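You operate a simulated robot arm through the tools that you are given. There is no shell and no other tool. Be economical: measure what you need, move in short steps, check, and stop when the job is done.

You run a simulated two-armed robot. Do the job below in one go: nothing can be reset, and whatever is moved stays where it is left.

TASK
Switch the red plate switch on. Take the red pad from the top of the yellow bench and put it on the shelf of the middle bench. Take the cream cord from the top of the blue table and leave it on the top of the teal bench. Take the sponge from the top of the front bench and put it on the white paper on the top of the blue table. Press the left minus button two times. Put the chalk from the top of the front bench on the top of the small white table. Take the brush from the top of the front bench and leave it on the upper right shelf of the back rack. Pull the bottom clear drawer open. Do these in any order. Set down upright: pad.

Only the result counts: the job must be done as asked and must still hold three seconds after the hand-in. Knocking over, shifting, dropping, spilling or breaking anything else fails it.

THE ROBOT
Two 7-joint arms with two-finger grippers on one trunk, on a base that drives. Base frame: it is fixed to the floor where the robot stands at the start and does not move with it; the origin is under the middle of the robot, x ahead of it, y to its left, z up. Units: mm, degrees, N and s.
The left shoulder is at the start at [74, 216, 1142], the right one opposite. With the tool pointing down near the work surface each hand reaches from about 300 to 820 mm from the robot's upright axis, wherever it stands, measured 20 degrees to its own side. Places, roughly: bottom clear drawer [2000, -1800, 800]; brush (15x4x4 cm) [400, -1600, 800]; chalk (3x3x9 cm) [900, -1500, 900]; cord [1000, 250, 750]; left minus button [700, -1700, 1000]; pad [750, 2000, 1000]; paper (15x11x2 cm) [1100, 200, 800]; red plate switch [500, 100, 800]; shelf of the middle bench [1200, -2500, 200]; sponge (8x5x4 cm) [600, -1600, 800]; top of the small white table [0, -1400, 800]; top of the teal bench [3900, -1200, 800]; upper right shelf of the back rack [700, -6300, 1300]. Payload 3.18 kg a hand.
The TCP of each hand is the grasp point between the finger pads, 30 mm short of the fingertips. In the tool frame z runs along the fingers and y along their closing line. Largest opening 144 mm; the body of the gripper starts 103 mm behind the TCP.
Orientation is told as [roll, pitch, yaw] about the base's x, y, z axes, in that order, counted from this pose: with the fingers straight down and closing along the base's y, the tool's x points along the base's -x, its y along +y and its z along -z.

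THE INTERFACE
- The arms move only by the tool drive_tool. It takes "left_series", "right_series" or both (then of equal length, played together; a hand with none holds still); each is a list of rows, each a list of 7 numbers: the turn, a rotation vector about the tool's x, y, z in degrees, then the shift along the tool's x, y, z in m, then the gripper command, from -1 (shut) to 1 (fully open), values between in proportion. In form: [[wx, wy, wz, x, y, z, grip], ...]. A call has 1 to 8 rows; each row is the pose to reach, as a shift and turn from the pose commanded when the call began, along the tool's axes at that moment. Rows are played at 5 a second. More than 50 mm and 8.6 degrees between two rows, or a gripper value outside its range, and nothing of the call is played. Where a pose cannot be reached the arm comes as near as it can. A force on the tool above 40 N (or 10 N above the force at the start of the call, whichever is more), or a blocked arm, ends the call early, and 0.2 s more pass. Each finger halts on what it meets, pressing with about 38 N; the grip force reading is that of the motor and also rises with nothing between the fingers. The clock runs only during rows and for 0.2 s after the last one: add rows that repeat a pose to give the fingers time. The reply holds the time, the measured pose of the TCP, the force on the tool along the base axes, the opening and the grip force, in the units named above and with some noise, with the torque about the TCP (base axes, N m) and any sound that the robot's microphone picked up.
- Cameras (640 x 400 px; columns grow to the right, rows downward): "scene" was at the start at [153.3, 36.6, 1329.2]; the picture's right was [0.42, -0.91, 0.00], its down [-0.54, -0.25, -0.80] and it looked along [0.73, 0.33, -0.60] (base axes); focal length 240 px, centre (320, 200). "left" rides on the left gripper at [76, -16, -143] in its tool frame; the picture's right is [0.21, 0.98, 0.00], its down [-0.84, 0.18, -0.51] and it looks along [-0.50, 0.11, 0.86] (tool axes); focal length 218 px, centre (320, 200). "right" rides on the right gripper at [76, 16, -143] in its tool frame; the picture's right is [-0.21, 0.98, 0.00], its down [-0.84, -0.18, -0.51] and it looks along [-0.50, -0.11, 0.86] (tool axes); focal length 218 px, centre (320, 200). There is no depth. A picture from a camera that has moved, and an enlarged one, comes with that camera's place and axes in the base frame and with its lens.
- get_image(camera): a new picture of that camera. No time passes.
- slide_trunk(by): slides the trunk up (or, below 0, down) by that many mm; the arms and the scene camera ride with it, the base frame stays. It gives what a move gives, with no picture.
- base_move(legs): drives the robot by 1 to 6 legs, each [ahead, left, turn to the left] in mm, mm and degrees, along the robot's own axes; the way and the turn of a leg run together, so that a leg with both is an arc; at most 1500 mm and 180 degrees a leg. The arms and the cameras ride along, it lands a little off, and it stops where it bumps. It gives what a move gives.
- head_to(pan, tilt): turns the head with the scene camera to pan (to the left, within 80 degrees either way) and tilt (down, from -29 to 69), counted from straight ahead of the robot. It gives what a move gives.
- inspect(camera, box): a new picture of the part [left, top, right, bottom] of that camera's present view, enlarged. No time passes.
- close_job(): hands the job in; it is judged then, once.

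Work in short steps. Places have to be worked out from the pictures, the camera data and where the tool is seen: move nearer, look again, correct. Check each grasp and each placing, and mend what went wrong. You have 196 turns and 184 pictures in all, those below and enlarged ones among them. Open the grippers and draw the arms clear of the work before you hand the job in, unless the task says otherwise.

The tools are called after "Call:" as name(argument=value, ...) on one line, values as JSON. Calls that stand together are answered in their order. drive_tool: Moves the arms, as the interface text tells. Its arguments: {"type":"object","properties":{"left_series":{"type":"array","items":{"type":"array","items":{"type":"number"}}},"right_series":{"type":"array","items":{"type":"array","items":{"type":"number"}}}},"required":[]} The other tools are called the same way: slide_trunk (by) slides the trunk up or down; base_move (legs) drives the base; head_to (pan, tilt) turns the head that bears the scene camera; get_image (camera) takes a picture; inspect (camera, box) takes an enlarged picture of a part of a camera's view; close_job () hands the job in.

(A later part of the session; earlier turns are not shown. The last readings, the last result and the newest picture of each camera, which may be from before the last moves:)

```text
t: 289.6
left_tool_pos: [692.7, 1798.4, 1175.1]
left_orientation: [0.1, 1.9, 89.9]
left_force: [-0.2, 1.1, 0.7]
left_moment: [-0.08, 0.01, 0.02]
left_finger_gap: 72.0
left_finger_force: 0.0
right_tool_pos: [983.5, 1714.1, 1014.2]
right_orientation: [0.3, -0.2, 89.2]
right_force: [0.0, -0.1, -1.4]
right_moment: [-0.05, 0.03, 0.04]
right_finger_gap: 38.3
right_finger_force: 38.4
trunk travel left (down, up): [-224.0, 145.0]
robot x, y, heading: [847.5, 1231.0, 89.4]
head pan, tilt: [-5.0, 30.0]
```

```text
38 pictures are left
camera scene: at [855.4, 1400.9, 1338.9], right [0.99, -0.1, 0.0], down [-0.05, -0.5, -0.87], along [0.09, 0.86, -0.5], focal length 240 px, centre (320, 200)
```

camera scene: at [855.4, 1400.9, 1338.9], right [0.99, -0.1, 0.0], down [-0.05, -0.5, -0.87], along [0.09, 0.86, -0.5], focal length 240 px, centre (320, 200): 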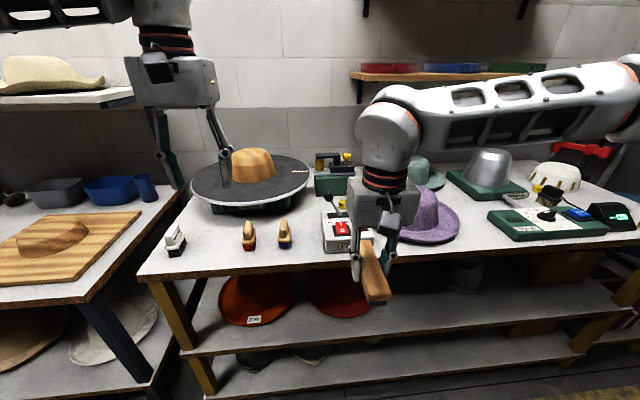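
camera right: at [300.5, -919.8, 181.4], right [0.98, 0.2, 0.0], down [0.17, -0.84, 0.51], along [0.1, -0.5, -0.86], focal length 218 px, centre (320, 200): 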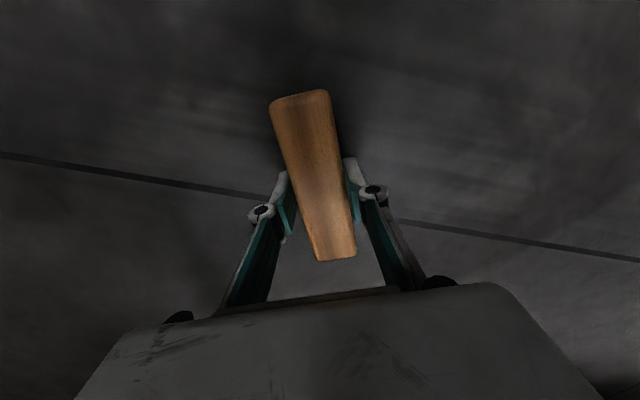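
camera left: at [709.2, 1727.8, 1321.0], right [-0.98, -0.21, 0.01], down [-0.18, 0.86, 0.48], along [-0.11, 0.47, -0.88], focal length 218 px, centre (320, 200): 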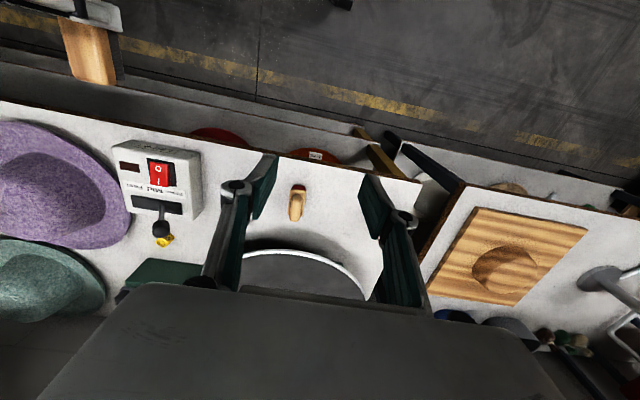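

Red pad's handle top ≈[702, 1920, 975]. Move closer above it.

Call:
drive_tool(left_series=[[0, 0, 0, -0.03, -0.003, 0.03, -0.1], [0, 0, 0, -0.06, -0.006, 0.06, -0.1], [0, -1, 0, -0.085, -0.01, 0.095, -0.1], [0, -1.9, 0, -0.085, -0.01, 0.095, -0.1]])

Call:
get_image(camera="left")

Call:
inspect(camera="scene", box=[200, 170, 320, 270])

```text
t: 290.6
left_tool_pos: [702.6, 1877.6, 1079.8]
left_orientation: [0.1, -0.1, 89.7]
left_force: [-0.6, -0.1, 0.6]
left_moment: [0.03, -0.01, -0.01]
left_finger_gap: 64.8
left_finger_force: 0.1
right_tool_pos: [984.0, 1710.9, 1014.1]
right_orientation: [0.3, -0.3, 89.1]
right_force: [0.5, -0.3, -1.3]
right_moment: [0.03, -0.01, -0.04]
right_finger_gap: 38.7
right_finger_force: 37.9
trunk travel left (down, up): [-224.0, 145.0]
robot x, y, heading: [849.3, 1231.6, 89.2]
head pan, tilt: [-5.0, 30.0]
```

```text
37 pictures are left
camera left: at [719.7, 1801.7, 1222.0], right [-0.98, -0.21, 0.0], down [-0.18, 0.84, 0.51], along [-0.1, 0.5, -0.86], focal length 218 px, centre (320, 200)
```

left: 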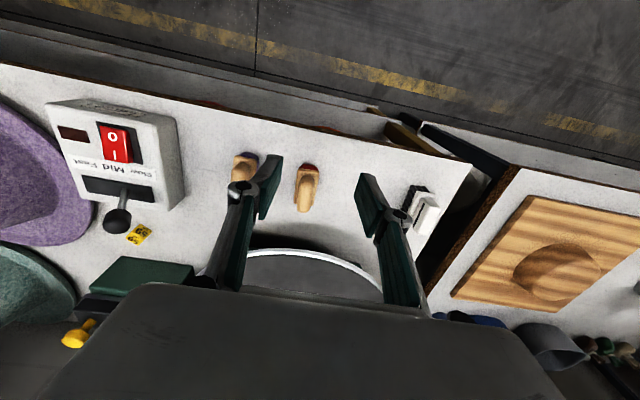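

```text
4.00 times, centred on (260, 220) of scene
camera zoom: at [855.2, 1398.4, 1339.5], right [0.99, -0.1, 0.0], down [-0.05, -0.5, -0.87], along [0.09, 0.86, -0.5], focal length 958 px, centre (560, 120)
```

zoom: 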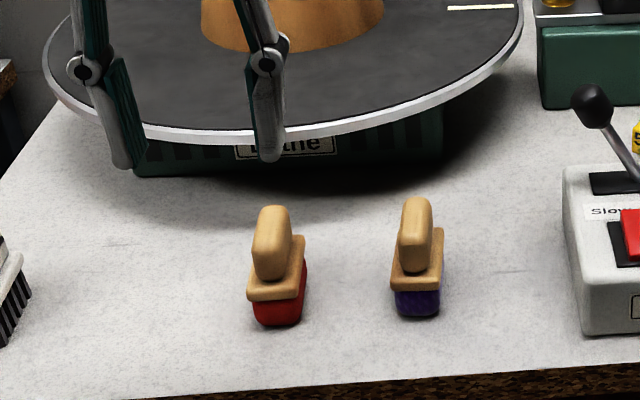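

Handle top centre ≈[711, 1956, 951]. Move over it and descend to TCP z≈940.

Call:
drive_tool(left_series=[[0, 0, 0, -0.04, -0.004, 0, -0.1], [0, 0, 0, -0.078, -0.0085, 0, -0.1], [0, 0, 0, -0.078, -0.0085, 0.04, -0.1], [0, 0, 0, -0.078, -0.0085, 0.07, -0.1], [0, 0, 0, -0.078, -0.0085, 0.07, -0.1]])

Call:
inspect(camera="scene", box=[200, 170, 320, 270])

Call:
get_image(camera="left")

```text
t: 291.8
left_tool_pos: [701.7, 1927.1, 1010.5]
left_orientation: [0.2, -1.3, 89.4]
left_force: [-0.1, 0.0, -0.5]
left_moment: [0.0, 0.06, -0.01]
left_finger_gap: 64.7
left_finger_force: 0.1
left hand out of reach, approached as far as the arm can: row 1, 2, 3, 4, 5
right_tool_pos: [984.1, 1712.4, 1012.8]
right_orientation: [0.3, -0.2, 89.2]
right_force: [0.2, -0.3, -1.4]
right_moment: [0.04, 0.04, -0.02]
right_finger_gap: 38.3
right_finger_force: 38.2
trunk travel left (down, up): [-224.0, 145.0]
robot x, y, heading: [844.9, 1232.2, 89.2]
head pan, tilt: [-5.0, 30.0]
```

```text
4.00 times, centred on (260, 220) of scene
camera zoom: at [855.2, 1399.7, 1339.2], right [0.99, -0.1, 0.0], down [-0.05, -0.5, -0.87], along [0.09, 0.86, -0.5], focal length 958 px, centre (560, 120)
```

zoom: 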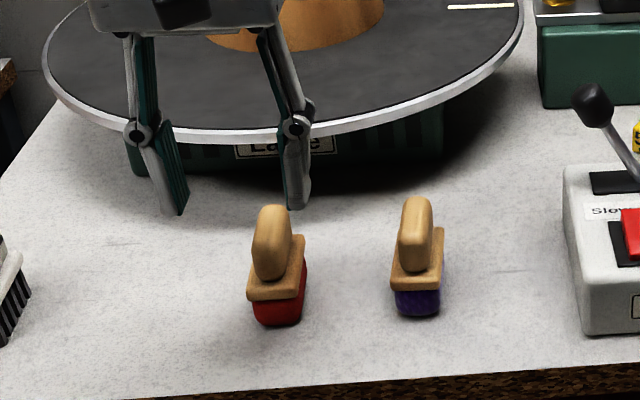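

```text
34 pictures are left
camera left: at [719.1, 1847.8, 1152.1], right [-0.98, -0.2, 0.0], down [-0.17, 0.83, 0.53], along [-0.1, 0.52, -0.85], focal length 218 px, centre (320, 200)
```

left: 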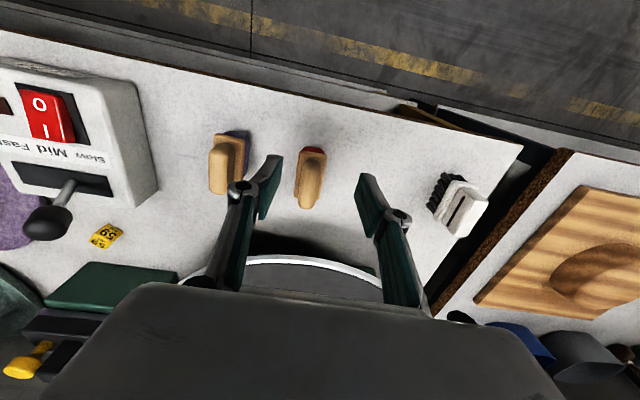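

At reach limit; pull the arm back 70 mm and drive the base 60 mm nearer.

Call:
drive_tool(left_series=[[0, 0, 0, 0.035, 0, -0.01, -0.1], [0, 0, 0, 0.07, 0, -0.01, -0.1], [0, 0, 0, 0.07, 0, -0.01, -0.1]])

Call:
base_move(legs=[[65, 0, 0]])

```text
t: 292.6
left_tool_pos: [703.1, 1855.7, 1020.1]
left_orientation: [0.0, 0.0, 89.9]
left_force: [-0.2, 0.7, -0.2]
left_moment: [-0.02, 0.0, 0.0]
left_finger_gap: 64.8
left_finger_force: 0.3
right_tool_pos: [984.2, 1712.2, 1012.6]
right_orientation: [0.2, -0.3, 89.2]
right_force: [0.2, -0.1, -1.3]
right_moment: [0.01, 0.0, -0.01]
right_finger_gap: 38.5
right_finger_force: 37.9
trunk travel left (down, up): [-224.0, 145.0]
robot x, y, heading: [849.6, 1230.0, 89.3]
head pan, tilt: [-5.0, 30.0]
```

```text
t: 293.6
left_tool_pos: [703.6, 1921.9, 1020.0]
left_orientation: [0.0, 0.0, 89.9]
left_force: [0.4, 0.4, -0.8]
left_moment: [-0.07, -0.01, -0.03]
left_finger_gap: 65.0
left_finger_force: 0.1
right_tool_pos: [984.1, 1777.6, 1013.2]
right_orientation: [0.3, -0.2, 89.2]
right_force: [-0.2, 1.0, -1.1]
right_moment: [-0.05, 0.01, 0.01]
right_finger_gap: 38.3
right_finger_force: 37.4
trunk travel left (down, up): [-224.0, 145.0]
robot x, y, heading: [848.3, 1295.8, 89.2]
head pan, tilt: [-5.0, 30.0]
```

Call:
drive_tool(left_series=[[0, 0, 0, -0.015, -0.004, 0.0, -0.1], [0, 0, 0, -0.03, -0.0075, 0.01, -0.1], [0, 0, 0, -0.03, -0.0075, 0.04, -0.1], [0, 0, 0, -0.03, -0.0075, 0.06, -0.1], [0, 0, 0, -0.03, -0.0075, 0.06, -0.1]])

Call:
get_image(camera="left")

```text
t: 294.8
left_tool_pos: [710.2, 1949.8, 961.6]
left_orientation: [0.0, -0.1, 89.9]
left_force: [-0.2, -0.3, 0.2]
left_moment: [-0.03, -0.02, 0.01]
left_finger_gap: 64.7
left_finger_force: 0.1
right_tool_pos: [984.7, 1776.1, 1013.6]
right_orientation: [0.3, -0.4, 89.3]
right_force: [-0.9, 0.2, -0.6]
right_moment: [-0.01, 0.01, 0.01]
right_finger_gap: 38.6
right_finger_force: 37.8
trunk travel left (down, up): [-224.0, 145.0]
robot x, y, heading: [846.6, 1298.8, 89.5]
head pan, tilt: [-5.0, 30.0]
```

```text
33 pictures are left
camera left: at [728.2, 1874.3, 1103.8], right [-0.98, -0.21, 0.0], down [-0.18, 0.84, 0.51], along [-0.11, 0.5, -0.86], focal length 218 px, centre (320, 200)
```

left: 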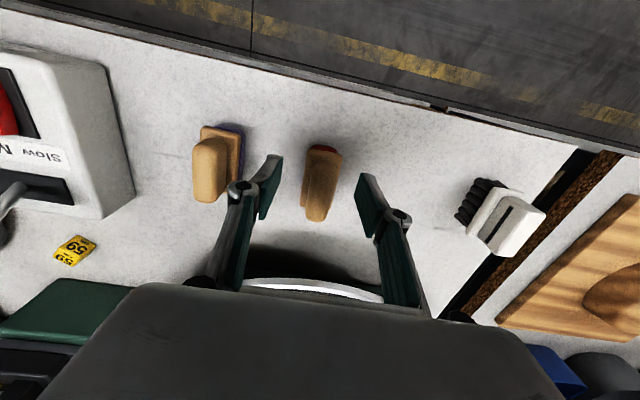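

Centred. Descend 22 mm and close.

Call:
drive_tool(left_series=[[0, 0, 0, 0, 0, 0.011, -0.1], [0, 0, 0, 0, 0, 0.022, -0.1], [0, 0, 0, 0, 0, 0.022, -0.4], [0, 0, 0, 0, 0, 0.022, -0.8], [0, 0, 0, 0, 0, 0.022, -1], [0, 0, 0, 0, 0, 0.022, -1]])

Call:
drive_tool(left_series=[[0, 0, 0, 0, 0, -0.03, -1], [0, 0, 0, 0, 0, -0.06, -1], [0, 0, 0, 0.02, 0, -0.09, -1], [0, 0, 0, 0.04, 0, -0.12, -1]])

Call:
inspect(camera="scene", box=[160, 120, 340, 270])

```text
t: 296.2
left_tool_pos: [709.7, 1950.6, 937.3]
left_orientation: [0.0, 0.0, 89.9]
left_force: [-0.3, 0.2, -0.3]
left_moment: [0.0, 0.01, -0.01]
left_finger_gap: 21.1
left_finger_force: 38.4
right_tool_pos: [984.5, 1776.1, 1012.2]
right_orientation: [0.4, -0.2, 89.3]
right_force: [0.1, 0.8, -0.7]
right_moment: [0.0, -0.01, -0.02]
right_finger_gap: 38.7
right_finger_force: 37.6
trunk travel left (down, up): [-224.0, 145.0]
robot x, y, heading: [848.2, 1296.5, 89.2]
head pan, tilt: [-5.0, 30.0]
```

```text
t: 297.2
left_tool_pos: [713.3, 1909.6, 1059.4]
left_orientation: [0.1, 0.0, 89.9]
left_force: [-0.3, -0.4, -1.2]
left_moment: [0.0, -0.04, -0.01]
left_finger_gap: 21.1
left_finger_force: 38.2
right_tool_pos: [984.4, 1775.5, 1015.0]
right_orientation: [0.3, -0.3, 89.4]
right_force: [-0.2, -0.9, -0.4]
right_moment: [0.01, 0.01, -0.03]
right_finger_gap: 38.9
right_finger_force: 37.3
trunk travel left (down, up): [-224.0, 145.0]
robot x, y, heading: [845.3, 1299.2, 89.3]
head pan, tilt: [-5.0, 30.0]
```

```text
2.67 times, centred on (250, 195) of scene
camera zoom: at [855.8, 1463.5, 1339.3], right [0.99, -0.1, 0.0], down [-0.05, -0.5, -0.87], along [0.09, 0.86, -0.5], focal length 639 px, centre (507, 213)
```

zoom: 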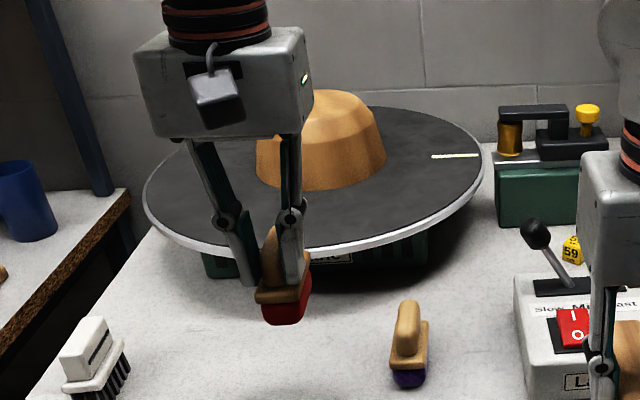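

Pad is held upright. Drive around by the open east aisle: back off, slide right, turn south.

Call:
base_move(legs=[[-65, 0, 0.7], [0, -1400, 0], [0, 0, 180]])

Call:
head_to(pan=0, tilt=15)

Call:
get_image(camera="scene")

```text
t: 317.7
left_tool_pos: [2416.7, 629.2, 1058.9]
left_orientation: [0.0, 0.0, -86.6]
left_force: [0.2, -0.8, -0.1]
left_moment: [0.06, 0.01, 0.04]
left_finger_gap: 21.5
left_finger_force: 37.9
right_tool_pos: [2137.3, 747.4, 1013.4]
right_orientation: [0.3, -0.2, -87.3]
right_force: [0.4, 0.0, -1.1]
right_moment: [0.02, -0.01, -0.01]
right_finger_gap: 38.5
right_finger_force: 38.2
trunk travel left (down, up): [-224.0, 145.0]
robot x, y, heading: [2244.8, 1232.6, -86.9]
head pan, tilt: [-5.0, 30.0]
```

```text
t: 318.4
left_tool_pos: [2415.9, 630.9, 1057.9]
left_orientation: [0.0, 0.0, -86.5]
left_force: [-0.2, -0.4, -1.7]
left_moment: [0.01, -0.01, -0.01]
left_finger_gap: 20.9
left_finger_force: 37.8
right_tool_pos: [2137.6, 747.4, 1012.6]
right_orientation: [0.2, -0.2, -87.3]
right_force: [0.3, -0.2, -1.5]
right_moment: [0.03, 0.0, 0.01]
right_finger_gap: 38.5
right_finger_force: 37.9
trunk travel left (down, up): [-224.0, 145.0]
robot x, y, heading: [2241.6, 1234.2, -87.3]
head pan, tilt: [0.0, 15.0]
```

```text
31 pictures are left
camera scene: at [2248.1, 1064.2, 1363.3], right [-1.0, -0.05, 0.0], down [-0.01, 0.26, -0.97], along [0.05, -0.96, -0.26], focal length 240 px, centre (320, 200)
```

scene: 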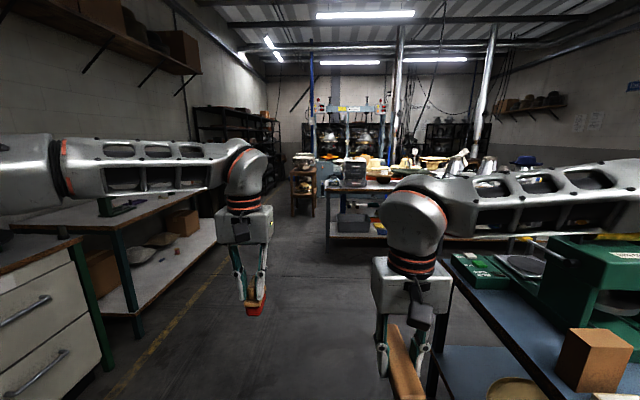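

Aisle is clear ahead. Shift left away from the blue table and drive south.

Call:
base_move(legs=[[0, 450, -2.7], [1450, 0, 0], [1400, 0, 0]])

Call:
head_to(pan=-40, tilt=25)

Call:
get_image(camera="scene")

```text
t: 336.4
left_tool_pos: [2888.1, -2223.7, 1058.6]
left_orientation: [0.0, 0.0, -88.3]
left_force: [0.3, -1.1, -0.7]
left_moment: [0.01, 0.02, -0.03]
left_finger_gap: 21.2
left_finger_force: 37.7
right_tool_pos: [2611.2, -2100.0, 1012.7]
right_orientation: [0.3, -0.1, -88.9]
right_force: [0.1, -0.3, -1.5]
right_moment: [0.06, 0.0, -0.01]
right_finger_gap: 38.7
right_finger_force: 38.0
trunk travel left (down, up): [-224.0, 145.0]
robot x, y, heading: [2731.9, -1616.0, -89.0]
head pan, tilt: [0.0, 15.0]
```

```text
t: 337.4
left_tool_pos: [2888.4, -2224.5, 1058.3]
left_orientation: [0.0, 0.1, -88.4]
left_force: [-0.1, 0.8, -0.4]
left_moment: [0.05, 0.0, -0.01]
left_finger_gap: 21.1
left_finger_force: 38.4
right_tool_pos: [2611.7, -2099.3, 1013.3]
right_orientation: [0.4, -0.2, -88.9]
right_force: [0.4, 0.0, -0.5]
right_moment: [-0.01, 0.04, 0.02]
right_finger_gap: 38.6
right_finger_force: 38.2
trunk travel left (down, up): [-224.0, 145.0]
robot x, y, heading: [2731.1, -1615.9, -89.3]
head pan, tilt: [-40.0, 25.0]
```

```text
30 pictures are left
camera scene: at [2672.5, -1764.2, 1347.1], right [-0.78, 0.63, 0.0], down [0.27, 0.33, -0.91], along [-0.57, -0.71, -0.42], focal length 240 px, centre (320, 200)
```

scene: 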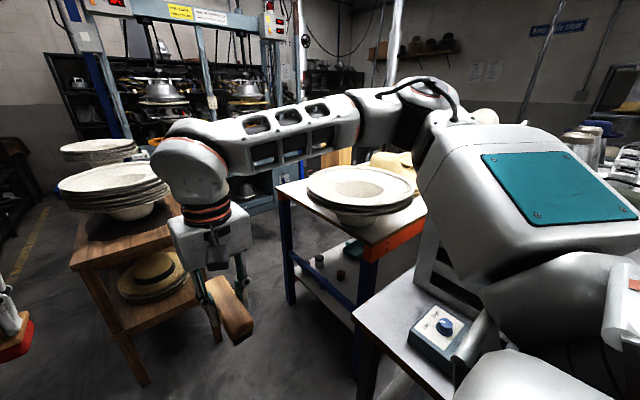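

The middle bench's east end is at x≈2070 with its low shelf below. Shift east, turn to face −x, and line up with it.

Call:
base_move(legs=[[0, 250, 0], [0, 0, -90.8], [0, 740, 0]])

Call:
head_to(pan=0, tilt=35)

Call:
get_image(camera="scene")

```text
t: 350.6
left_tool_pos: [2366.7, -2488.2, 1058.5]
left_orientation: [0.0, -0.1, -179.6]
left_force: [0.4, 0.0, -1.2]
left_moment: [-0.01, -0.01, -0.04]
left_finger_gap: 21.3
left_finger_force: 38.0
right_tool_pos: [2498.4, -2214.9, 1013.2]
right_orientation: [0.4, -0.2, 179.7]
right_force: [-0.8, 0.5, -1.1]
right_moment: [0.0, -0.05, 0.0]
right_finger_gap: 38.5
right_finger_force: 37.8
trunk travel left (down, up): [-224.0, 145.0]
robot x, y, heading: [2979.4, -2344.7, 179.8]
head pan, tilt: [-40.0, 25.0]
```

```text
t: 351.7
left_tool_pos: [2366.6, -2489.1, 1060.0]
left_orientation: [0.0, 0.1, -179.6]
left_force: [1.0, -0.2, -0.6]
left_moment: [-0.02, -0.03, 0.01]
left_finger_gap: 21.1
left_finger_force: 38.0
right_tool_pos: [2497.7, -2214.7, 1013.4]
right_orientation: [0.3, -0.3, 179.7]
right_force: [-0.3, -0.4, -1.1]
right_moment: [-0.01, -0.03, 0.0]
right_finger_gap: 38.5
right_finger_force: 38.4
trunk travel left (down, up): [-224.0, 145.0]
robot x, y, heading: [2981.4, -2346.0, 179.8]
head pan, tilt: [0.0, 35.0]
```

```text
29 pictures are left
camera scene: at [2810.8, -2345.3, 1331.4], right [0.01, 1.0, 0.0], down [0.57, 0.0, -0.82], along [-0.82, 0.0, -0.57], focal length 240 px, centre (320, 200)
```

scene: 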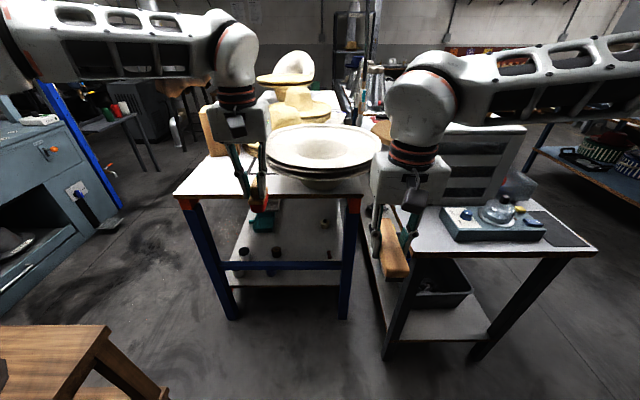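

The shelf (z≈284) sits behind an end rail at z≈453, so I need a tilted hand with the pad still upright. I'll set the pad briefly on the free mat at the front bench's east end and regrasp it with the hand tilted.

Call:
base_move(legs=[[93, -869, 0]])

Call:
get_image(camera="left")

```text
t: 359.6
left_tool_pos: [2275.6, -1625.1, 1059.0]
left_orientation: [0.0, 0.0, -179.5]
left_force: [0.3, -0.9, -1.0]
left_moment: [-0.02, -0.01, 0.0]
left_finger_gap: 21.2
left_finger_force: 37.7
right_tool_pos: [2408.4, -1351.0, 1013.5]
right_orientation: [0.4, -0.2, 179.9]
right_force: [0.5, 0.7, -1.7]
right_moment: [-0.03, -0.02, 0.01]
right_finger_gap: 38.6
right_finger_force: 38.3
trunk travel left (down, up): [-224.0, 145.0]
robot x, y, heading: [2890.8, -1479.3, -180.0]
head pan, tilt: [0.0, 35.0]
```

```text
28 pictures are left
camera left: at [2353.6, -1607.8, 1201.6], right [0.22, -0.98, 0.0], down [-0.84, -0.19, 0.51], along [-0.49, -0.11, -0.86], focal length 218 px, centre (320, 200)
```

left: 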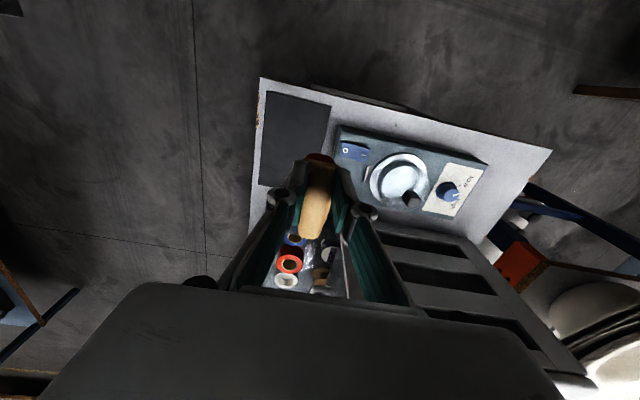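

The spot under the pad is too near the steamer; shift 45 mm toward +y onto the mat and lower.

Call:
drive_tool(left_series=[[0, 0, 0, 0, -0.022, 0, -1], [0, 0, 0, 0, -0.045, 0, -1], [0, 0, 0, 0, -0.045, 0.04, -1], [0, 0, 0, 0, -0.045, 0.08, -1], [0, 0, 0, 0, -0.045, 0.12, -1], [0, 0, 0, 0, -0.045, 0.15, -1]])

Call:
drive_tool(left_series=[[0, 0, 0, 0, 0, 0.005, -1], [0, 0, 0, 0, 0, 0.01, -1], [0, 0, 0, 0, 0, 0.015, -1], [0, 0, 0, 0, 0, 0.02, -1], [0, 0, 0, 0, 0, 0.026, -1], [0, 0, 0, 0, 0, 0.032, -1]])

Call:
inspect(camera="scene", box=[180, 160, 340, 280])

```text
t: 361.0
left_tool_pos: [2275.2, -1580.5, 906.8]
left_orientation: [0.0, 0.0, -179.4]
left_force: [-0.3, 0.0, -0.5]
left_moment: [0.01, -0.04, -0.01]
left_finger_gap: 21.3
left_finger_force: 38.7
right_tool_pos: [2405.8, -1351.2, 1013.0]
right_orientation: [0.3, -0.2, 180.0]
right_force: [-0.3, 0.2, -0.8]
right_moment: [-0.01, -0.02, -0.03]
right_finger_gap: 38.5
right_finger_force: 38.0
trunk travel left (down, up): [-224.0, 145.0]
robot x, y, heading: [2885.9, -1481.5, -179.8]
head pan, tilt: [0.0, 35.0]
```

```text
t: 362.4
left_tool_pos: [2276.2, -1579.9, 880.1]
left_orientation: [-0.1, -0.3, -179.3]
left_force: [4.4, -4.2, 22.7]
left_moment: [-0.16, -0.08, 0.01]
left_finger_gap: 21.3
left_finger_force: 38.1
right_tool_pos: [2409.1, -1351.2, 1015.2]
right_orientation: [0.3, -0.5, -179.9]
right_force: [-0.1, 0.5, -1.7]
right_moment: [0.01, 0.01, -0.01]
right_finger_gap: 38.7
right_finger_force: 38.5
trunk travel left (down, up): [-224.0, 145.0]
robot x, y, heading: [2890.7, -1477.9, -180.1]
head pan, tilt: [0.0, 35.0]
```

```text
3.33 times, centred on (260, 220) of scene
camera zoom: at [2722.7, -1480.5, 1332.3], right [0.0, 1.0, 0.0], down [0.57, 0.0, -0.82], along [-0.82, 0.0, -0.57], focal length 798 px, centre (520, 133)
```

zoom: 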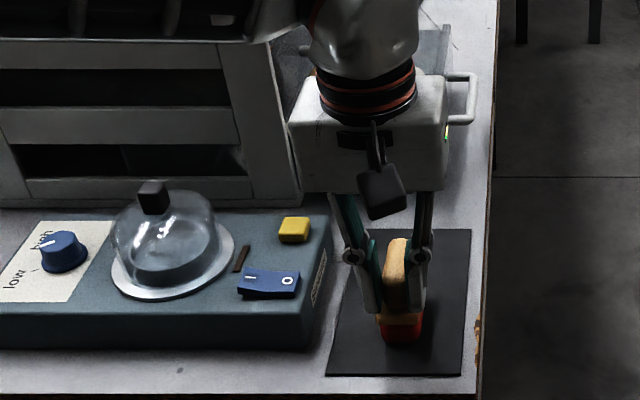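

The pad stands on the mat. Release, rise, and tilt the left hand by 33° for the regrasp.

Call:
drive_tool(left_series=[[0, 0, 0, 0, 0, -0.002, -0.6], [0, 0, 0, 0, 0, -0.002, -0.1], [0, 0, 0, 0, 0, -0.035, -0.1], [0, -7, 0, 0, 0, -0.07, -0.1], [0, -14, 0, 0, 0, -0.07, -0.1], [0, -21, 0, 0, 0, -0.07, -0.1], [0, -28, 0, 0, 0, -0.07, -0.1], [0, -33, 0, 0, 0, -0.07, -0.1]])

Call:
get_image(camera="left")

```text
t: 364.2
left_tool_pos: [2276.4, -1580.2, 946.7]
left_orientation: [0.0, -33.0, -179.3]
left_force: [-0.1, -0.2, 0.4]
left_moment: [0.05, -0.01, 0.0]
left_finger_gap: 64.8
left_finger_force: 0.0
right_tool_pos: [2406.1, -1351.2, 1012.3]
right_orientation: [0.4, -0.2, 179.9]
right_force: [-0.1, -0.1, -0.8]
right_moment: [-0.02, -0.01, -0.01]
right_finger_gap: 38.6
right_finger_force: 37.8
trunk travel left (down, up): [-224.0, 145.0]
robot x, y, heading: [2890.6, -1478.4, -180.0]
head pan, tilt: [0.0, 35.0]
```

```text
26 pictures are left
camera left: at [2418.9, -1562.0, 1025.1], right [0.19, -0.98, -0.11], down [-0.43, -0.19, 0.89], along [-0.89, -0.12, -0.45], focal length 218 px, centre (320, 200)
```

left: 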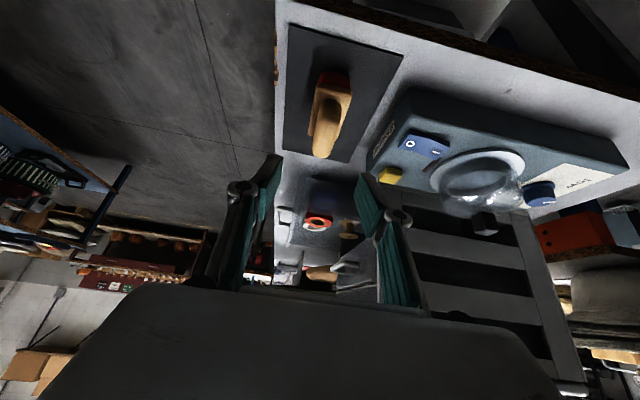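

Pad stands where expected. Move in and regrasp the handle.

Call:
drive_tool(left_series=[[0, 0, 0, 0.015, 0, 0.015, -0.1], [0, 0, 0, 0.03, 0, 0.03, -0.1], [0, 0, 0, 0.041, 0, 0.0485, -0.1], [0, 0, 0, 0.041, 0, 0.0485, -0.1], [0, 0, 0, 0.041, 0, 0.0485, -0.5], [0, 0, 0, 0.041, 0, 0.0485, -1], [0, 0, 0, 0.041, 0, 0.0485, -1]])

Call:
drive_tool(left_series=[[0, 0, 0, -0.02, 0, -0.03, -1], [0, 0, 0, -0.04, 0, -0.06, -1], [0, 0, 0, -0.055, 0, -0.085, -1], [0, 0, 0, -0.04, 0, -0.125, -1]])

Call:
inspect(camera="scene", box=[180, 130, 340, 270])

```text
t: 365.8
left_tool_pos: [2284.9, -1580.0, 882.4]
left_orientation: [0.0, -33.0, -179.4]
left_force: [0.4, -0.6, 1.3]
left_moment: [-0.05, 0.01, 0.0]
left_finger_gap: 21.2
left_finger_force: 38.0
right_tool_pos: [2406.9, -1351.4, 1013.9]
right_orientation: [0.3, -0.2, 180.2]
right_force: [0.3, -0.4, -0.1]
right_moment: [0.02, -0.01, 0.03]
right_finger_gap: 38.6
right_finger_force: 38.1
trunk travel left (down, up): [-224.0, 145.0]
robot x, y, heading: [2887.0, -1480.8, -180.0]
head pan, tilt: [0.0, 35.0]
```

```text
t: 366.8
left_tool_pos: [2319.5, -1581.0, 1010.7]
left_orientation: [-0.1, -33.1, -179.4]
left_force: [0.7, 0.5, 0.0]
left_moment: [-0.01, -0.01, 0.01]
left_finger_gap: 21.3
left_finger_force: 37.9
right_tool_pos: [2408.8, -1351.8, 1014.7]
right_orientation: [0.2, -0.4, 180.0]
right_force: [-0.6, -0.4, -0.6]
right_moment: [0.01, 0.0, -0.02]
right_finger_gap: 38.6
right_finger_force: 37.9
trunk travel left (down, up): [-224.0, 145.0]
robot x, y, heading: [2886.2, -1481.6, 180.2]
head pan, tilt: [0.0, 35.0]
```

```text
2.86 times, centred on (260, 200) of scene
camera zoom: at [2721.7, -1480.4, 1331.8], right [0.0, 1.0, 0.0], down [0.57, 0.0, -0.82], along [-0.82, 0.0, -0.57], focal length 684 px, centre (491, 200)
```

zoom: 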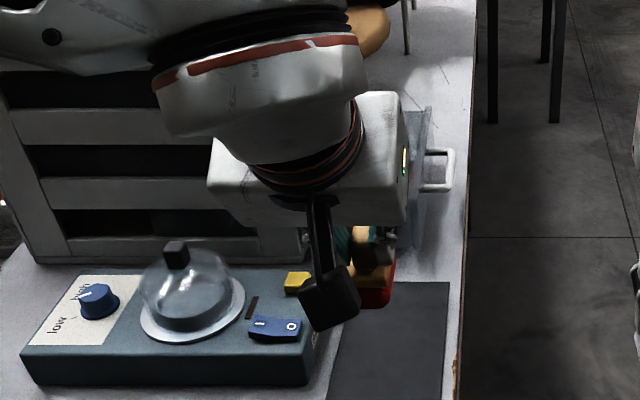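

Regrasped with the pad upright under a tilted hand. Raise and retract the right hand, then slide back to the middle bench's end.

Call:
drive_tool(right_series=[[0, 0, 0, 0.02, -0.01, -0.03, -0.8], [0, 0, 0, 0.04, -0.02, -0.06, -0.8], [0, 0, 0, 0.06, -0.03, -0.09, -0.8], [0, 0, 0, 0.08, -0.04, -0.12, -0.8], [0, 0, 0, 0.1, -0.05, -0.15, -0.8], [0, 0, 0, 0.11, -0.06, -0.18, -0.8]])

Call:
base_move(legs=[[0, 869, 0]])

Call:
slide_trunk(by=-220)

Call:
get_image(camera="scene")

```text
t: 368.2
left_tool_pos: [2317.6, -1580.5, 1009.9]
left_orientation: [0.0, -33.0, -179.4]
left_force: [0.7, 0.5, -0.6]
left_moment: [-0.02, -0.04, -0.02]
left_finger_gap: 21.5
left_finger_force: 38.2
right_tool_pos: [2518.1, -1289.5, 1194.1]
right_orientation: [0.3, -0.2, 179.9]
right_force: [-0.9, -0.1, -1.3]
right_moment: [0.02, 0.02, 0.01]
right_finger_gap: 38.6
right_finger_force: 37.5
trunk travel left (down, up): [-224.0, 145.0]
robot x, y, heading: [2887.2, -1478.6, -179.6]
head pan, tilt: [0.0, 35.0]
```

```text
t: 376.1
left_tool_pos: [2321.2, -2444.1, 1010.0]
left_orientation: [0.0, -33.0, -178.9]
left_force: [-0.8, -0.1, -0.7]
left_moment: [0.03, -0.06, -0.01]
left_finger_gap: 21.3
left_finger_force: 37.8
right_tool_pos: [2519.8, -2151.2, 1193.1]
right_orientation: [0.3, -0.1, -179.6]
right_force: [0.1, -0.2, -1.5]
right_moment: [0.02, -0.01, 0.0]
right_finger_gap: 38.6
right_finger_force: 38.0
trunk travel left (down, up): [-224.0, 145.0]
robot x, y, heading: [2890.2, -2337.9, -179.4]
head pan, tilt: [0.0, 35.0]
```

```text
t: 378.5
left_tool_pos: [2321.1, -2442.4, 792.2]
left_orientation: [0.1, -33.2, -179.0]
left_force: [0.0, -0.2, -1.2]
left_moment: [0.0, -0.01, 0.0]
left_finger_gap: 21.4
left_finger_force: 37.7
right_tool_pos: [2518.3, -2151.2, 973.7]
right_orientation: [0.6, -0.7, -179.8]
right_force: [-28.3, -3.9, 9.3]
right_moment: [-0.06, 0.59, 0.01]
right_finger_gap: 38.6
right_finger_force: 37.7
trunk travel left (down, up): [-4.0, 365.0]
robot x, y, heading: [2893.7, -2339.7, -179.4]
head pan, tilt: [0.0, 35.0]
```

```text
24 pictures are left
camera scene: at [2514.2, -2341.0, 1065.2], right [-0.01, 1.0, 0.0], down [0.57, 0.0, -0.82], along [-0.82, -0.01, -0.57], focal length 240 px, centre (320, 200)
```

scene: 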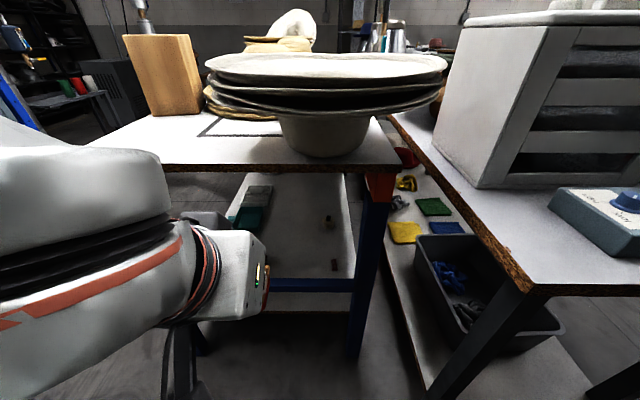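

The right hand with the brush presses on the leaning chest; move it outward. At the same time lower the left hand to z≈640, in front of the shelf opening.

Call:
drive_tool(right_series=[[0, 0, 0, -0.02, -0.01, 0, -0.8], [0, 0, 0, -0.045, -0.02, 0, -0.8], [0, 0, 0, -0.07, -0.03, 0, -0.8], [0, 0, 0, -0.09, -0.04, 0, -0.8], [0, 0, 0, -0.1, -0.05, 0, -0.8]], left_series=[[0, 0, 0, 0.016, 0, 0.025, -1], [0, 0, 0, 0.033, 0, 0.05, -1], [0, 0, 0, 0.05, 0, 0.076, -1], [0, 0, 0, 0.066, 0, 0.101, -1], [0, 0, 0, 0.082, 0, 0.126, -1]])

Call:
base_move(legs=[[175, 0, -0.6]])

Call:
get_image(camera="scene")

```text
t: 379.7
left_tool_pos: [2320.1, -2441.1, 638.4]
left_orientation: [0.1, -33.0, -179.0]
left_force: [-0.8, -1.1, -1.2]
left_moment: [0.02, -0.06, -0.02]
left_finger_gap: 21.6
left_finger_force: 37.7
right_tool_pos: [2419.0, -2100.6, 972.3]
right_orientation: [0.3, -0.2, -179.7]
right_force: [0.8, 0.7, -2.1]
right_moment: [0.04, -0.04, 0.03]
right_finger_gap: 38.7
right_finger_force: 38.2
trunk travel left (down, up): [-4.0, 365.0]
robot x, y, heading: [2893.3, -2340.4, -179.4]
head pan, tilt: [0.0, 35.0]
```

```text
t: 381.1
left_tool_pos: [2144.1, -2436.7, 639.3]
left_orientation: [-0.1, -33.0, -179.6]
left_force: [-0.3, 0.0, -0.9]
left_moment: [-0.02, -0.07, -0.02]
left_finger_gap: 21.6
left_finger_force: 38.5
right_tool_pos: [2245.6, -2096.2, 973.3]
right_orientation: [0.3, -0.2, 179.8]
right_force: [0.1, 0.2, -1.3]
right_moment: [-0.06, -0.02, -0.01]
right_finger_gap: 38.5
right_finger_force: 37.8
trunk travel left (down, up): [-4.0, 365.0]
robot x, y, heading: [2716.8, -2339.4, 180.1]
head pan, tilt: [0.0, 35.0]
```

```text
23 pictures are left
camera scene: at [2337.4, -2337.3, 1064.6], right [0.0, 1.0, 0.0], down [0.57, 0.0, -0.82], along [-0.82, 0.0, -0.57], focal length 240 px, centre (320, 200)
```

scene: 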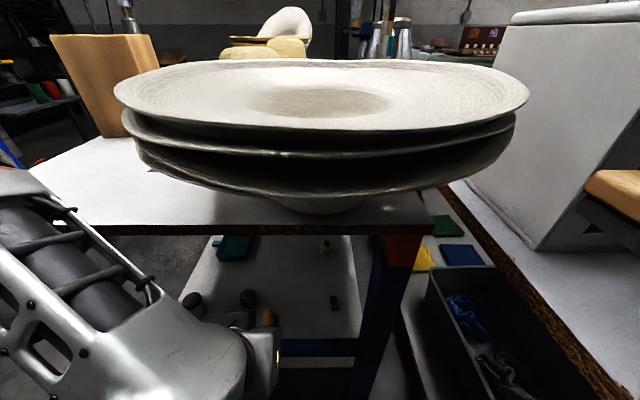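

Rail confirmed at z≈438, x≈2062. Enter over the rail with the pad and down to just above the shelf in stages.

Call:
drive_tool(left_series=[[0, 0, 0, -0.0095, 0, 0.0368, -1], [0, 0, 0, -0.019, 0, 0.0736, -1], [0, 0, 0, -0.0285, 0, 0.1104, -1], [0, 0, 0, -0.0463, 0, 0.138, -1], [0, 0, 0, -0.0641, 0, 0.1658, -1], [0, 0, 0, -0.0632, 0, 0.204, -1], [0, 0, 0, -0.0623, 0, 0.242, -1]])

Call:
get_image(camera="scene")

```text
t: 382.9
left_tool_pos: [1972.9, -2433.3, 515.1]
left_orientation: [-0.6, -36.1, -179.6]
left_force: [-0.5, -0.7, -3.3]
left_moment: [0.13, 0.13, -0.1]
left_finger_gap: 21.3
left_finger_force: 38.4
right_tool_pos: [2274.0, -2097.2, 986.6]
right_orientation: [0.6, -1.9, -179.5]
right_force: [-0.1, 0.9, -1.7]
right_moment: [-0.08, 0.04, 0.01]
right_finger_gap: 38.5
right_finger_force: 37.9
trunk travel left (down, up): [-4.0, 365.0]
robot x, y, heading: [2727.5, -2339.9, -179.3]
head pan, tilt: [0.0, 35.0]
stopped in row 7 (left hand): the arm was blocked; the commanded pose is now the measured one
```

```text
22 pictures are left
camera scene: at [2372.0, -2335.7, 1076.0], right [-0.01, 1.0, -0.01], down [0.55, 0.0, -0.83], along [-0.83, -0.01, -0.55], focal length 240 px, centre (320, 200)
```

scene: 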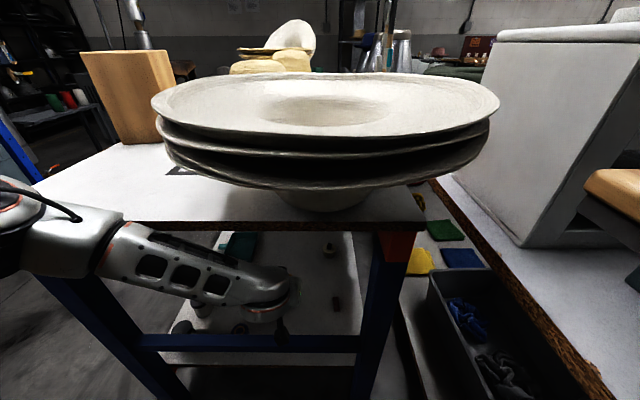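

The elbow met the bench's edge. Back out the way I came, so I can retry from farther away with a straighter arm.

Call:
drive_tool(left_series=[[0, 0, 0, -0.002, 0, -0.026, -1], [0, 0, 0, -0.0046, 0, -0.052, -1], [0, 0, 0, 0.008, 0, -0.086, -1], [0, 0, 0, 0.0204, 0, -0.12, -1], [0, 0, 0, 0.04, 0, -0.165, -1], [0, 0, 0, 0.059, 0, -0.21, -1]])

Call:
base_move(legs=[[-160, 0, -0.5]])

```text
t: 384.4
left_tool_pos: [2126.9, -2437.6, 626.4]
left_orientation: [-0.5, -33.9, -179.4]
left_force: [0.0, -0.1, -1.1]
left_moment: [0.0, -0.01, 0.0]
left_finger_gap: 21.3
left_finger_force: 37.6
right_tool_pos: [2248.8, -2099.5, 974.1]
right_orientation: [0.3, -0.3, -179.9]
right_force: [0.3, 0.7, -1.0]
right_moment: [-0.03, 0.03, 0.06]
right_finger_gap: 38.3
right_finger_force: 37.8
trunk travel left (down, up): [-4.0, 365.0]
robot x, y, heading: [2723.7, -2336.7, -179.7]
head pan, tilt: [0.0, 35.0]
```

```text
t: 385.8
left_tool_pos: [2286.0, -2433.5, 625.4]
left_orientation: [-0.5, -33.7, -180.0]
left_force: [-0.6, 0.9, -1.0]
left_moment: [-0.03, -0.06, 0.0]
left_finger_gap: 21.2
left_finger_force: 38.2
right_tool_pos: [2410.9, -2095.4, 972.5]
right_orientation: [0.2, -0.3, 179.7]
right_force: [-0.3, 0.0, -0.8]
right_moment: [0.04, 0.0, -0.01]
right_finger_gap: 38.6
right_finger_force: 37.4
trunk travel left (down, up): [-4.0, 365.0]
robot x, y, heading: [2876.7, -2338.7, 179.8]
head pan, tilt: [0.0, 35.0]
```

Re-enter over the rail with the arm more extended.

Call:
drive_tool(left_series=[[0, 0, 0, -0.0266, 0, 0.0238, -1], [0, 0, 0, -0.053, 0, 0.0475, -1], [0, 0, 0, -0.0799, 0, 0.0713, -1], [0, 0, 0, -0.101, 0, 0.0995, -1], [0, 0, 0, -0.1225, 0, 0.128, -1], [0, 0, 0, -0.1436, 0, 0.156, -1], [0, 0, 0, -0.1616, 0, 0.192, -1], [0, 0, 0, -0.1797, 0, 0.228, -1]])

Call:
get_image(camera="scene")

```text
t: 387.6
left_tool_pos: [2008.5, -2430.7, 533.8]
left_orientation: [-0.5, -33.7, -180.0]
left_force: [-0.6, -0.3, -0.9]
left_moment: [0.04, -0.02, -0.05]
left_finger_gap: 21.3
left_finger_force: 38.2
right_tool_pos: [2407.9, -2097.0, 973.8]
right_orientation: [0.3, -0.2, 179.5]
right_force: [0.4, -0.3, -0.6]
right_moment: [0.05, -0.03, -0.01]
right_finger_gap: 38.5
right_finger_force: 38.3
trunk travel left (down, up): [-4.0, 365.0]
robot x, y, heading: [2881.7, -2344.3, 180.0]
head pan, tilt: [0.0, 35.0]
```

```text
21 pictures are left
camera scene: at [2500.3, -2336.5, 1064.5], right [0.01, 1.0, 0.0], down [0.57, 0.0, -0.82], along [-0.82, 0.0, -0.57], focal length 240 px, centre (320, 200)
```

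scene: 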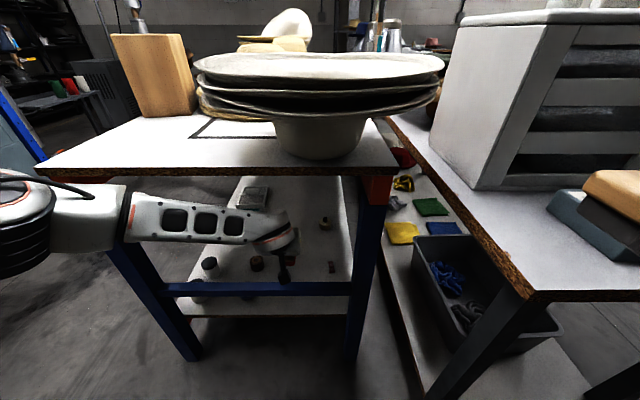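

Clean so far. Continue deeper, staying above the rail with the hand camera.

Call:
drive_tool(left_series=[[0, 0, 0, -0.012, 0, 0.0344, -1], [0, 0, 0, -0.0239, 0, 0.0688, -1], [0, 0, 0, -0.0335, 0, 0.099, -1], [0, 0, 0, -0.0432, 0, 0.1298, -1], [0, 0, 0, -0.0467, 0, 0.156, -1], [0, 0, 0, -0.0502, 0, 0.1825, -1]])

Call:
get_image(camera="scene")

```text
t: 389.0
left_tool_pos: [1912.5, -2438.8, 439.0]
left_orientation: [-1.0, -33.9, -178.3]
left_force: [-0.8, -0.4, -0.4]
left_moment: [0.0, 0.01, -0.03]
left_finger_gap: 21.3
left_finger_force: 38.1
left hand out of reach, approached as far as the arm can: row 4, 5, 6
right_tool_pos: [2408.5, -2095.3, 972.9]
right_orientation: [0.3, -0.3, 179.6]
right_force: [-0.7, -0.4, -1.6]
right_moment: [0.03, -0.04, 0.01]
right_finger_gap: 38.2
right_finger_force: 38.3
trunk travel left (down, up): [-4.0, 365.0]
robot x, y, heading: [2878.3, -2338.7, 179.8]
head pan, tilt: [0.0, 35.0]
```

```text
20 pictures are left
camera scene: at [2500.4, -2336.7, 1064.5], right [0.01, 1.0, 0.0], down [0.57, 0.0, -0.82], along [-0.82, 0.0, -0.57], focal length 240 px, centre (320, 200)
```

scene: 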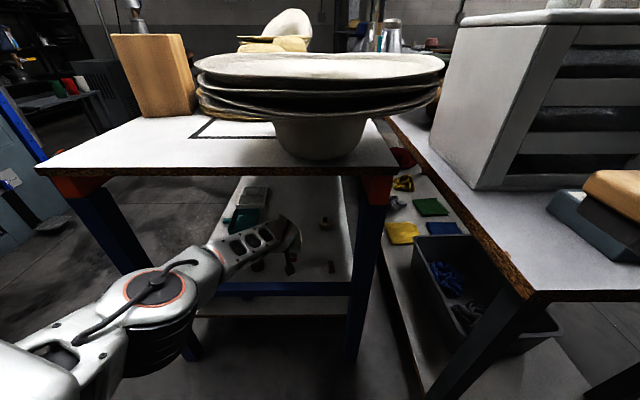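

The arm now runs through the opening over the rail. Nudge the base 45 mm ahead so the hand camera clears the rail's inner side.

Call:
base_move(legs=[[45, 0, 0]])

Call:
drive_tool(left_series=[[0, 0, 0, 0.008, 0, 0.0125, -1], [0, 0, 0, 0.0165, 0, 0.025, -1], [0, 0, 0, 0.025, 0, 0.0375, -1], [0, 0, 0, 0.033, 0, 0.05, -1]])

Call:
inspect(camera="scene", box=[160, 160, 380, 340])

```text
t: 389.9
left_tool_pos: [1869.5, -2438.5, 433.1]
left_orientation: [-0.7, -33.5, -178.6]
left_force: [-0.3, -0.2, -1.7]
left_moment: [0.02, -0.04, -0.02]
left_finger_gap: 21.2
left_finger_force: 37.8
right_tool_pos: [2365.5, -2095.0, 973.6]
right_orientation: [0.3, -0.3, 179.8]
right_force: [-1.0, 0.3, -1.8]
right_moment: [-0.01, -0.02, -0.01]
right_finger_gap: 38.6
right_finger_force: 38.1
trunk travel left (down, up): [-4.0, 365.0]
robot x, y, heading: [2836.4, -2339.6, 179.8]
head pan, tilt: [0.0, 35.0]
```

```text
t: 390.9
left_tool_pos: [1889.1, -2446.1, 390.2]
left_orientation: [-0.7, -33.6, -178.6]
left_force: [0.1, -0.6, -0.9]
left_moment: [0.02, -0.08, 0.0]
left_finger_gap: 21.3
left_finger_force: 37.5
left hand out of reach, approached as far as the arm can: row 1, 2, 3, 4
right_tool_pos: [2365.3, -2096.1, 972.7]
right_orientation: [0.3, -0.2, 179.7]
right_force: [1.3, 0.1, -0.9]
right_moment: [0.01, -0.03, 0.0]
right_finger_gap: 38.5
right_finger_force: 37.7
trunk travel left (down, up): [-4.0, 365.0]
robot x, y, heading: [2830.9, -2342.0, 179.6]
head pan, tilt: [0.0, 35.0]
```

```text
2.22 times, centred on (270, 250) of scene
camera zoom: at [2456.1, -2336.5, 1064.8], right [0.01, 1.0, 0.0], down [0.57, 0.0, -0.82], along [-0.82, 0.0, -0.57], focal length 532 px, centre (431, 89)
```

zoom: 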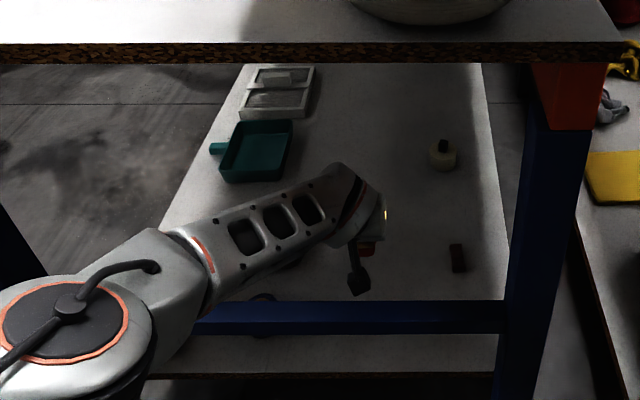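

Arm is at full stretch; move the base another 55 mm ahead and finish lowering.

Call:
base_move(legs=[[55, 0, 0]])

Call:
drive_tool(left_series=[[0, 0, 0, 0.003, 0, 0.005, -1], [0, 0, 0, 0.006, 0, 0.01, -1], [0, 0, 0, 0.009, 0, 0.014, -1], [0, 0, 0, 0.012, 0, 0.018, -1], [0, 0, 0, 0.015, 0, 0.022, -1], [0, 0, 0, 0.018, 0, 0.026, -1]])

```text
t: 391.8
left_tool_pos: [1834.1, -2445.3, 389.3]
left_orientation: [-0.7, -33.5, -178.6]
left_force: [0.1, -0.4, -0.8]
left_moment: [-0.03, -0.01, 0.01]
left_finger_gap: 21.2
left_finger_force: 38.4
right_tool_pos: [2308.4, -2095.0, 973.5]
right_orientation: [0.3, -0.2, 179.8]
right_force: [0.4, 0.0, -1.0]
right_moment: [0.03, -0.04, -0.02]
right_finger_gap: 38.6
right_finger_force: 38.5
trunk travel left (down, up): [-4.0, 365.0]
robot x, y, heading: [2779.2, -2339.5, 179.6]
head pan, tilt: [0.0, 35.0]
```

```text
t: 393.2
left_tool_pos: [1844.4, -2446.3, 367.4]
left_orientation: [-0.7, -33.5, -178.5]
left_force: [0.0, 0.3, -0.3]
left_moment: [-0.01, -0.05, 0.02]
left_finger_gap: 21.3
left_finger_force: 37.7
left hand out of reach, approached as far as the arm can: row 2, 3, 4, 5, 6
right_tool_pos: [2310.1, -2094.4, 973.9]
right_orientation: [0.3, -0.2, 179.6]
right_force: [0.0, 0.3, -1.0]
right_moment: [0.01, -0.01, 0.02]
right_finger_gap: 38.5
right_finger_force: 38.1
trunk travel left (down, up): [-4.0, 365.0]
robot x, y, heading: [2777.1, -2342.0, 179.8]
head pan, tilt: [0.0, 35.0]
```

Call:
drive_tool(left_series=[[0, 0, 0, 0.012, 0, 0, -1], [0, 0, 0, 0.024, 0, -0.001, -1], [0, 0, 0, 0.035, 0, -0.0016, -1], [0, 0, 0, 0.035, 0, -0.0016, -1]])

Call:
inspect(camera="scene", box=[200, 190, 380, 340])

```text
t: 394.2
left_tool_pos: [1875.8, -2445.9, 348.4]
left_orientation: [-0.7, -33.6, -178.6]
left_force: [0.0, 0.7, -1.3]
left_moment: [0.0, -0.04, 0.01]
left_finger_gap: 21.4
left_finger_force: 37.8
right_tool_pos: [2308.6, -2095.4, 973.6]
right_orientation: [0.3, -0.2, 179.8]
right_force: [0.3, 0.0, -1.6]
right_moment: [-0.02, -0.01, 0.02]
right_finger_gap: 38.7
right_finger_force: 38.3
trunk travel left (down, up): [-4.0, 365.0]
robot x, y, heading: [2775.4, -2337.9, 179.5]
head pan, tilt: [0.0, 35.0]
```

```text
2.67 times, centred on (290, 265) of scene
camera zoom: at [2400.4, -2336.0, 1064.8], right [0.01, 1.0, 0.0], down [0.57, 0.0, -0.82], along [-0.82, 0.0, -0.57], focal length 639 px, centre (400, 27)
```

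zoom: 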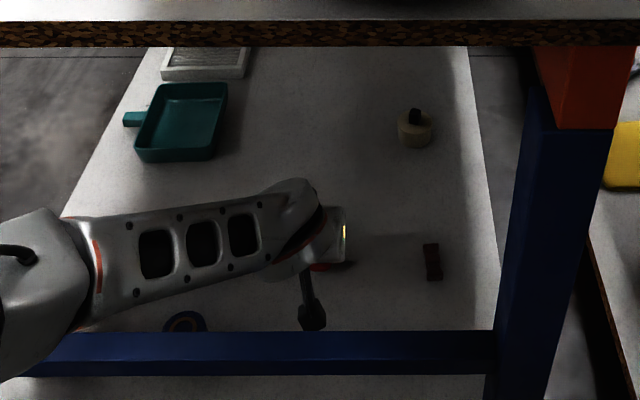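

Very close to the shelf now. Lower a bit more until contact.

Call:
drive_tool(left_series=[[0, 0, 0, 0.006, 0, 0.002, -1], [0, 0, 0, 0.012, 0, 0.005, -1], [0, 0, 0, 0.018, 0, 0.007, -1], [0, 0, 0, 0.022, 0, 0.01, -1]])

```text
t: 395.2
left_tool_pos: [1886.6, -2446.2, 330.9]
left_orientation: [-0.7, -33.8, -178.6]
left_force: [2.2, 0.5, 3.2]
left_moment: [-0.06, -0.14, 0.03]
left_finger_gap: 21.4
left_finger_force: 37.5
right_tool_pos: [2309.2, -2095.6, 974.7]
right_orientation: [0.2, -0.3, 179.7]
right_force: [0.5, 0.1, -1.0]
right_moment: [0.01, 0.0, -0.01]
right_finger_gap: 38.5
right_finger_force: 37.9
trunk travel left (down, up): [-4.0, 365.0]
robot x, y, heading: [2776.4, -2338.6, 179.9]
head pan, tilt: [0.0, 35.0]
```

Call:
drive_tool(left_series=[[0, 0, 0, 0.0015, 0, 0.002, -1], [0, 0, 0, 0.003, 0, 0.004, -1], [0, 0, 0, 0.003, 0, 0.004, -1]])

Call:
get_image(camera="left")

```text
t: 396.0
left_tool_pos: [1884.6, -2444.8, 330.6]
left_orientation: [-0.7, -34.0, -178.6]
left_force: [3.5, 0.2, 26.4]
left_moment: [-0.1, -0.19, 0.01]
left_finger_gap: 21.3
left_finger_force: 37.7
right_tool_pos: [2312.5, -2093.7, 974.3]
right_orientation: [0.2, -0.4, 179.7]
right_force: [-0.9, 0.1, -1.1]
right_moment: [0.0, 0.01, 0.01]
right_finger_gap: 38.7
right_finger_force: 37.8
trunk travel left (down, up): [-4.0, 365.0]
robot x, y, heading: [2779.0, -2336.6, 179.5]
head pan, tilt: [0.0, 35.0]
```

```text
17 pictures are left
camera left: at [2029.0, -2427.0, 405.7], right [0.19, -0.97, -0.13], down [-0.41, -0.2, 0.89], along [-0.89, -0.12, -0.44], focal length 218 px, centre (320, 200)
```

left: 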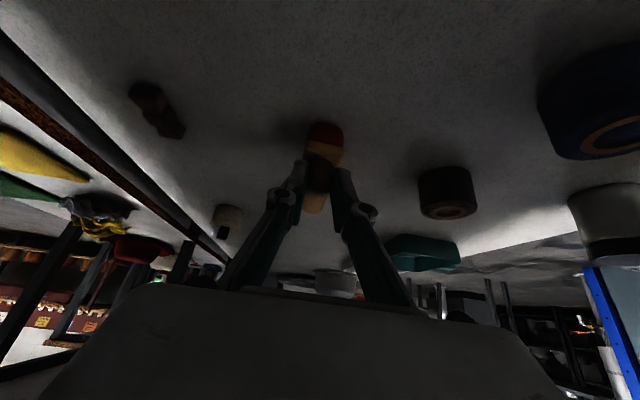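

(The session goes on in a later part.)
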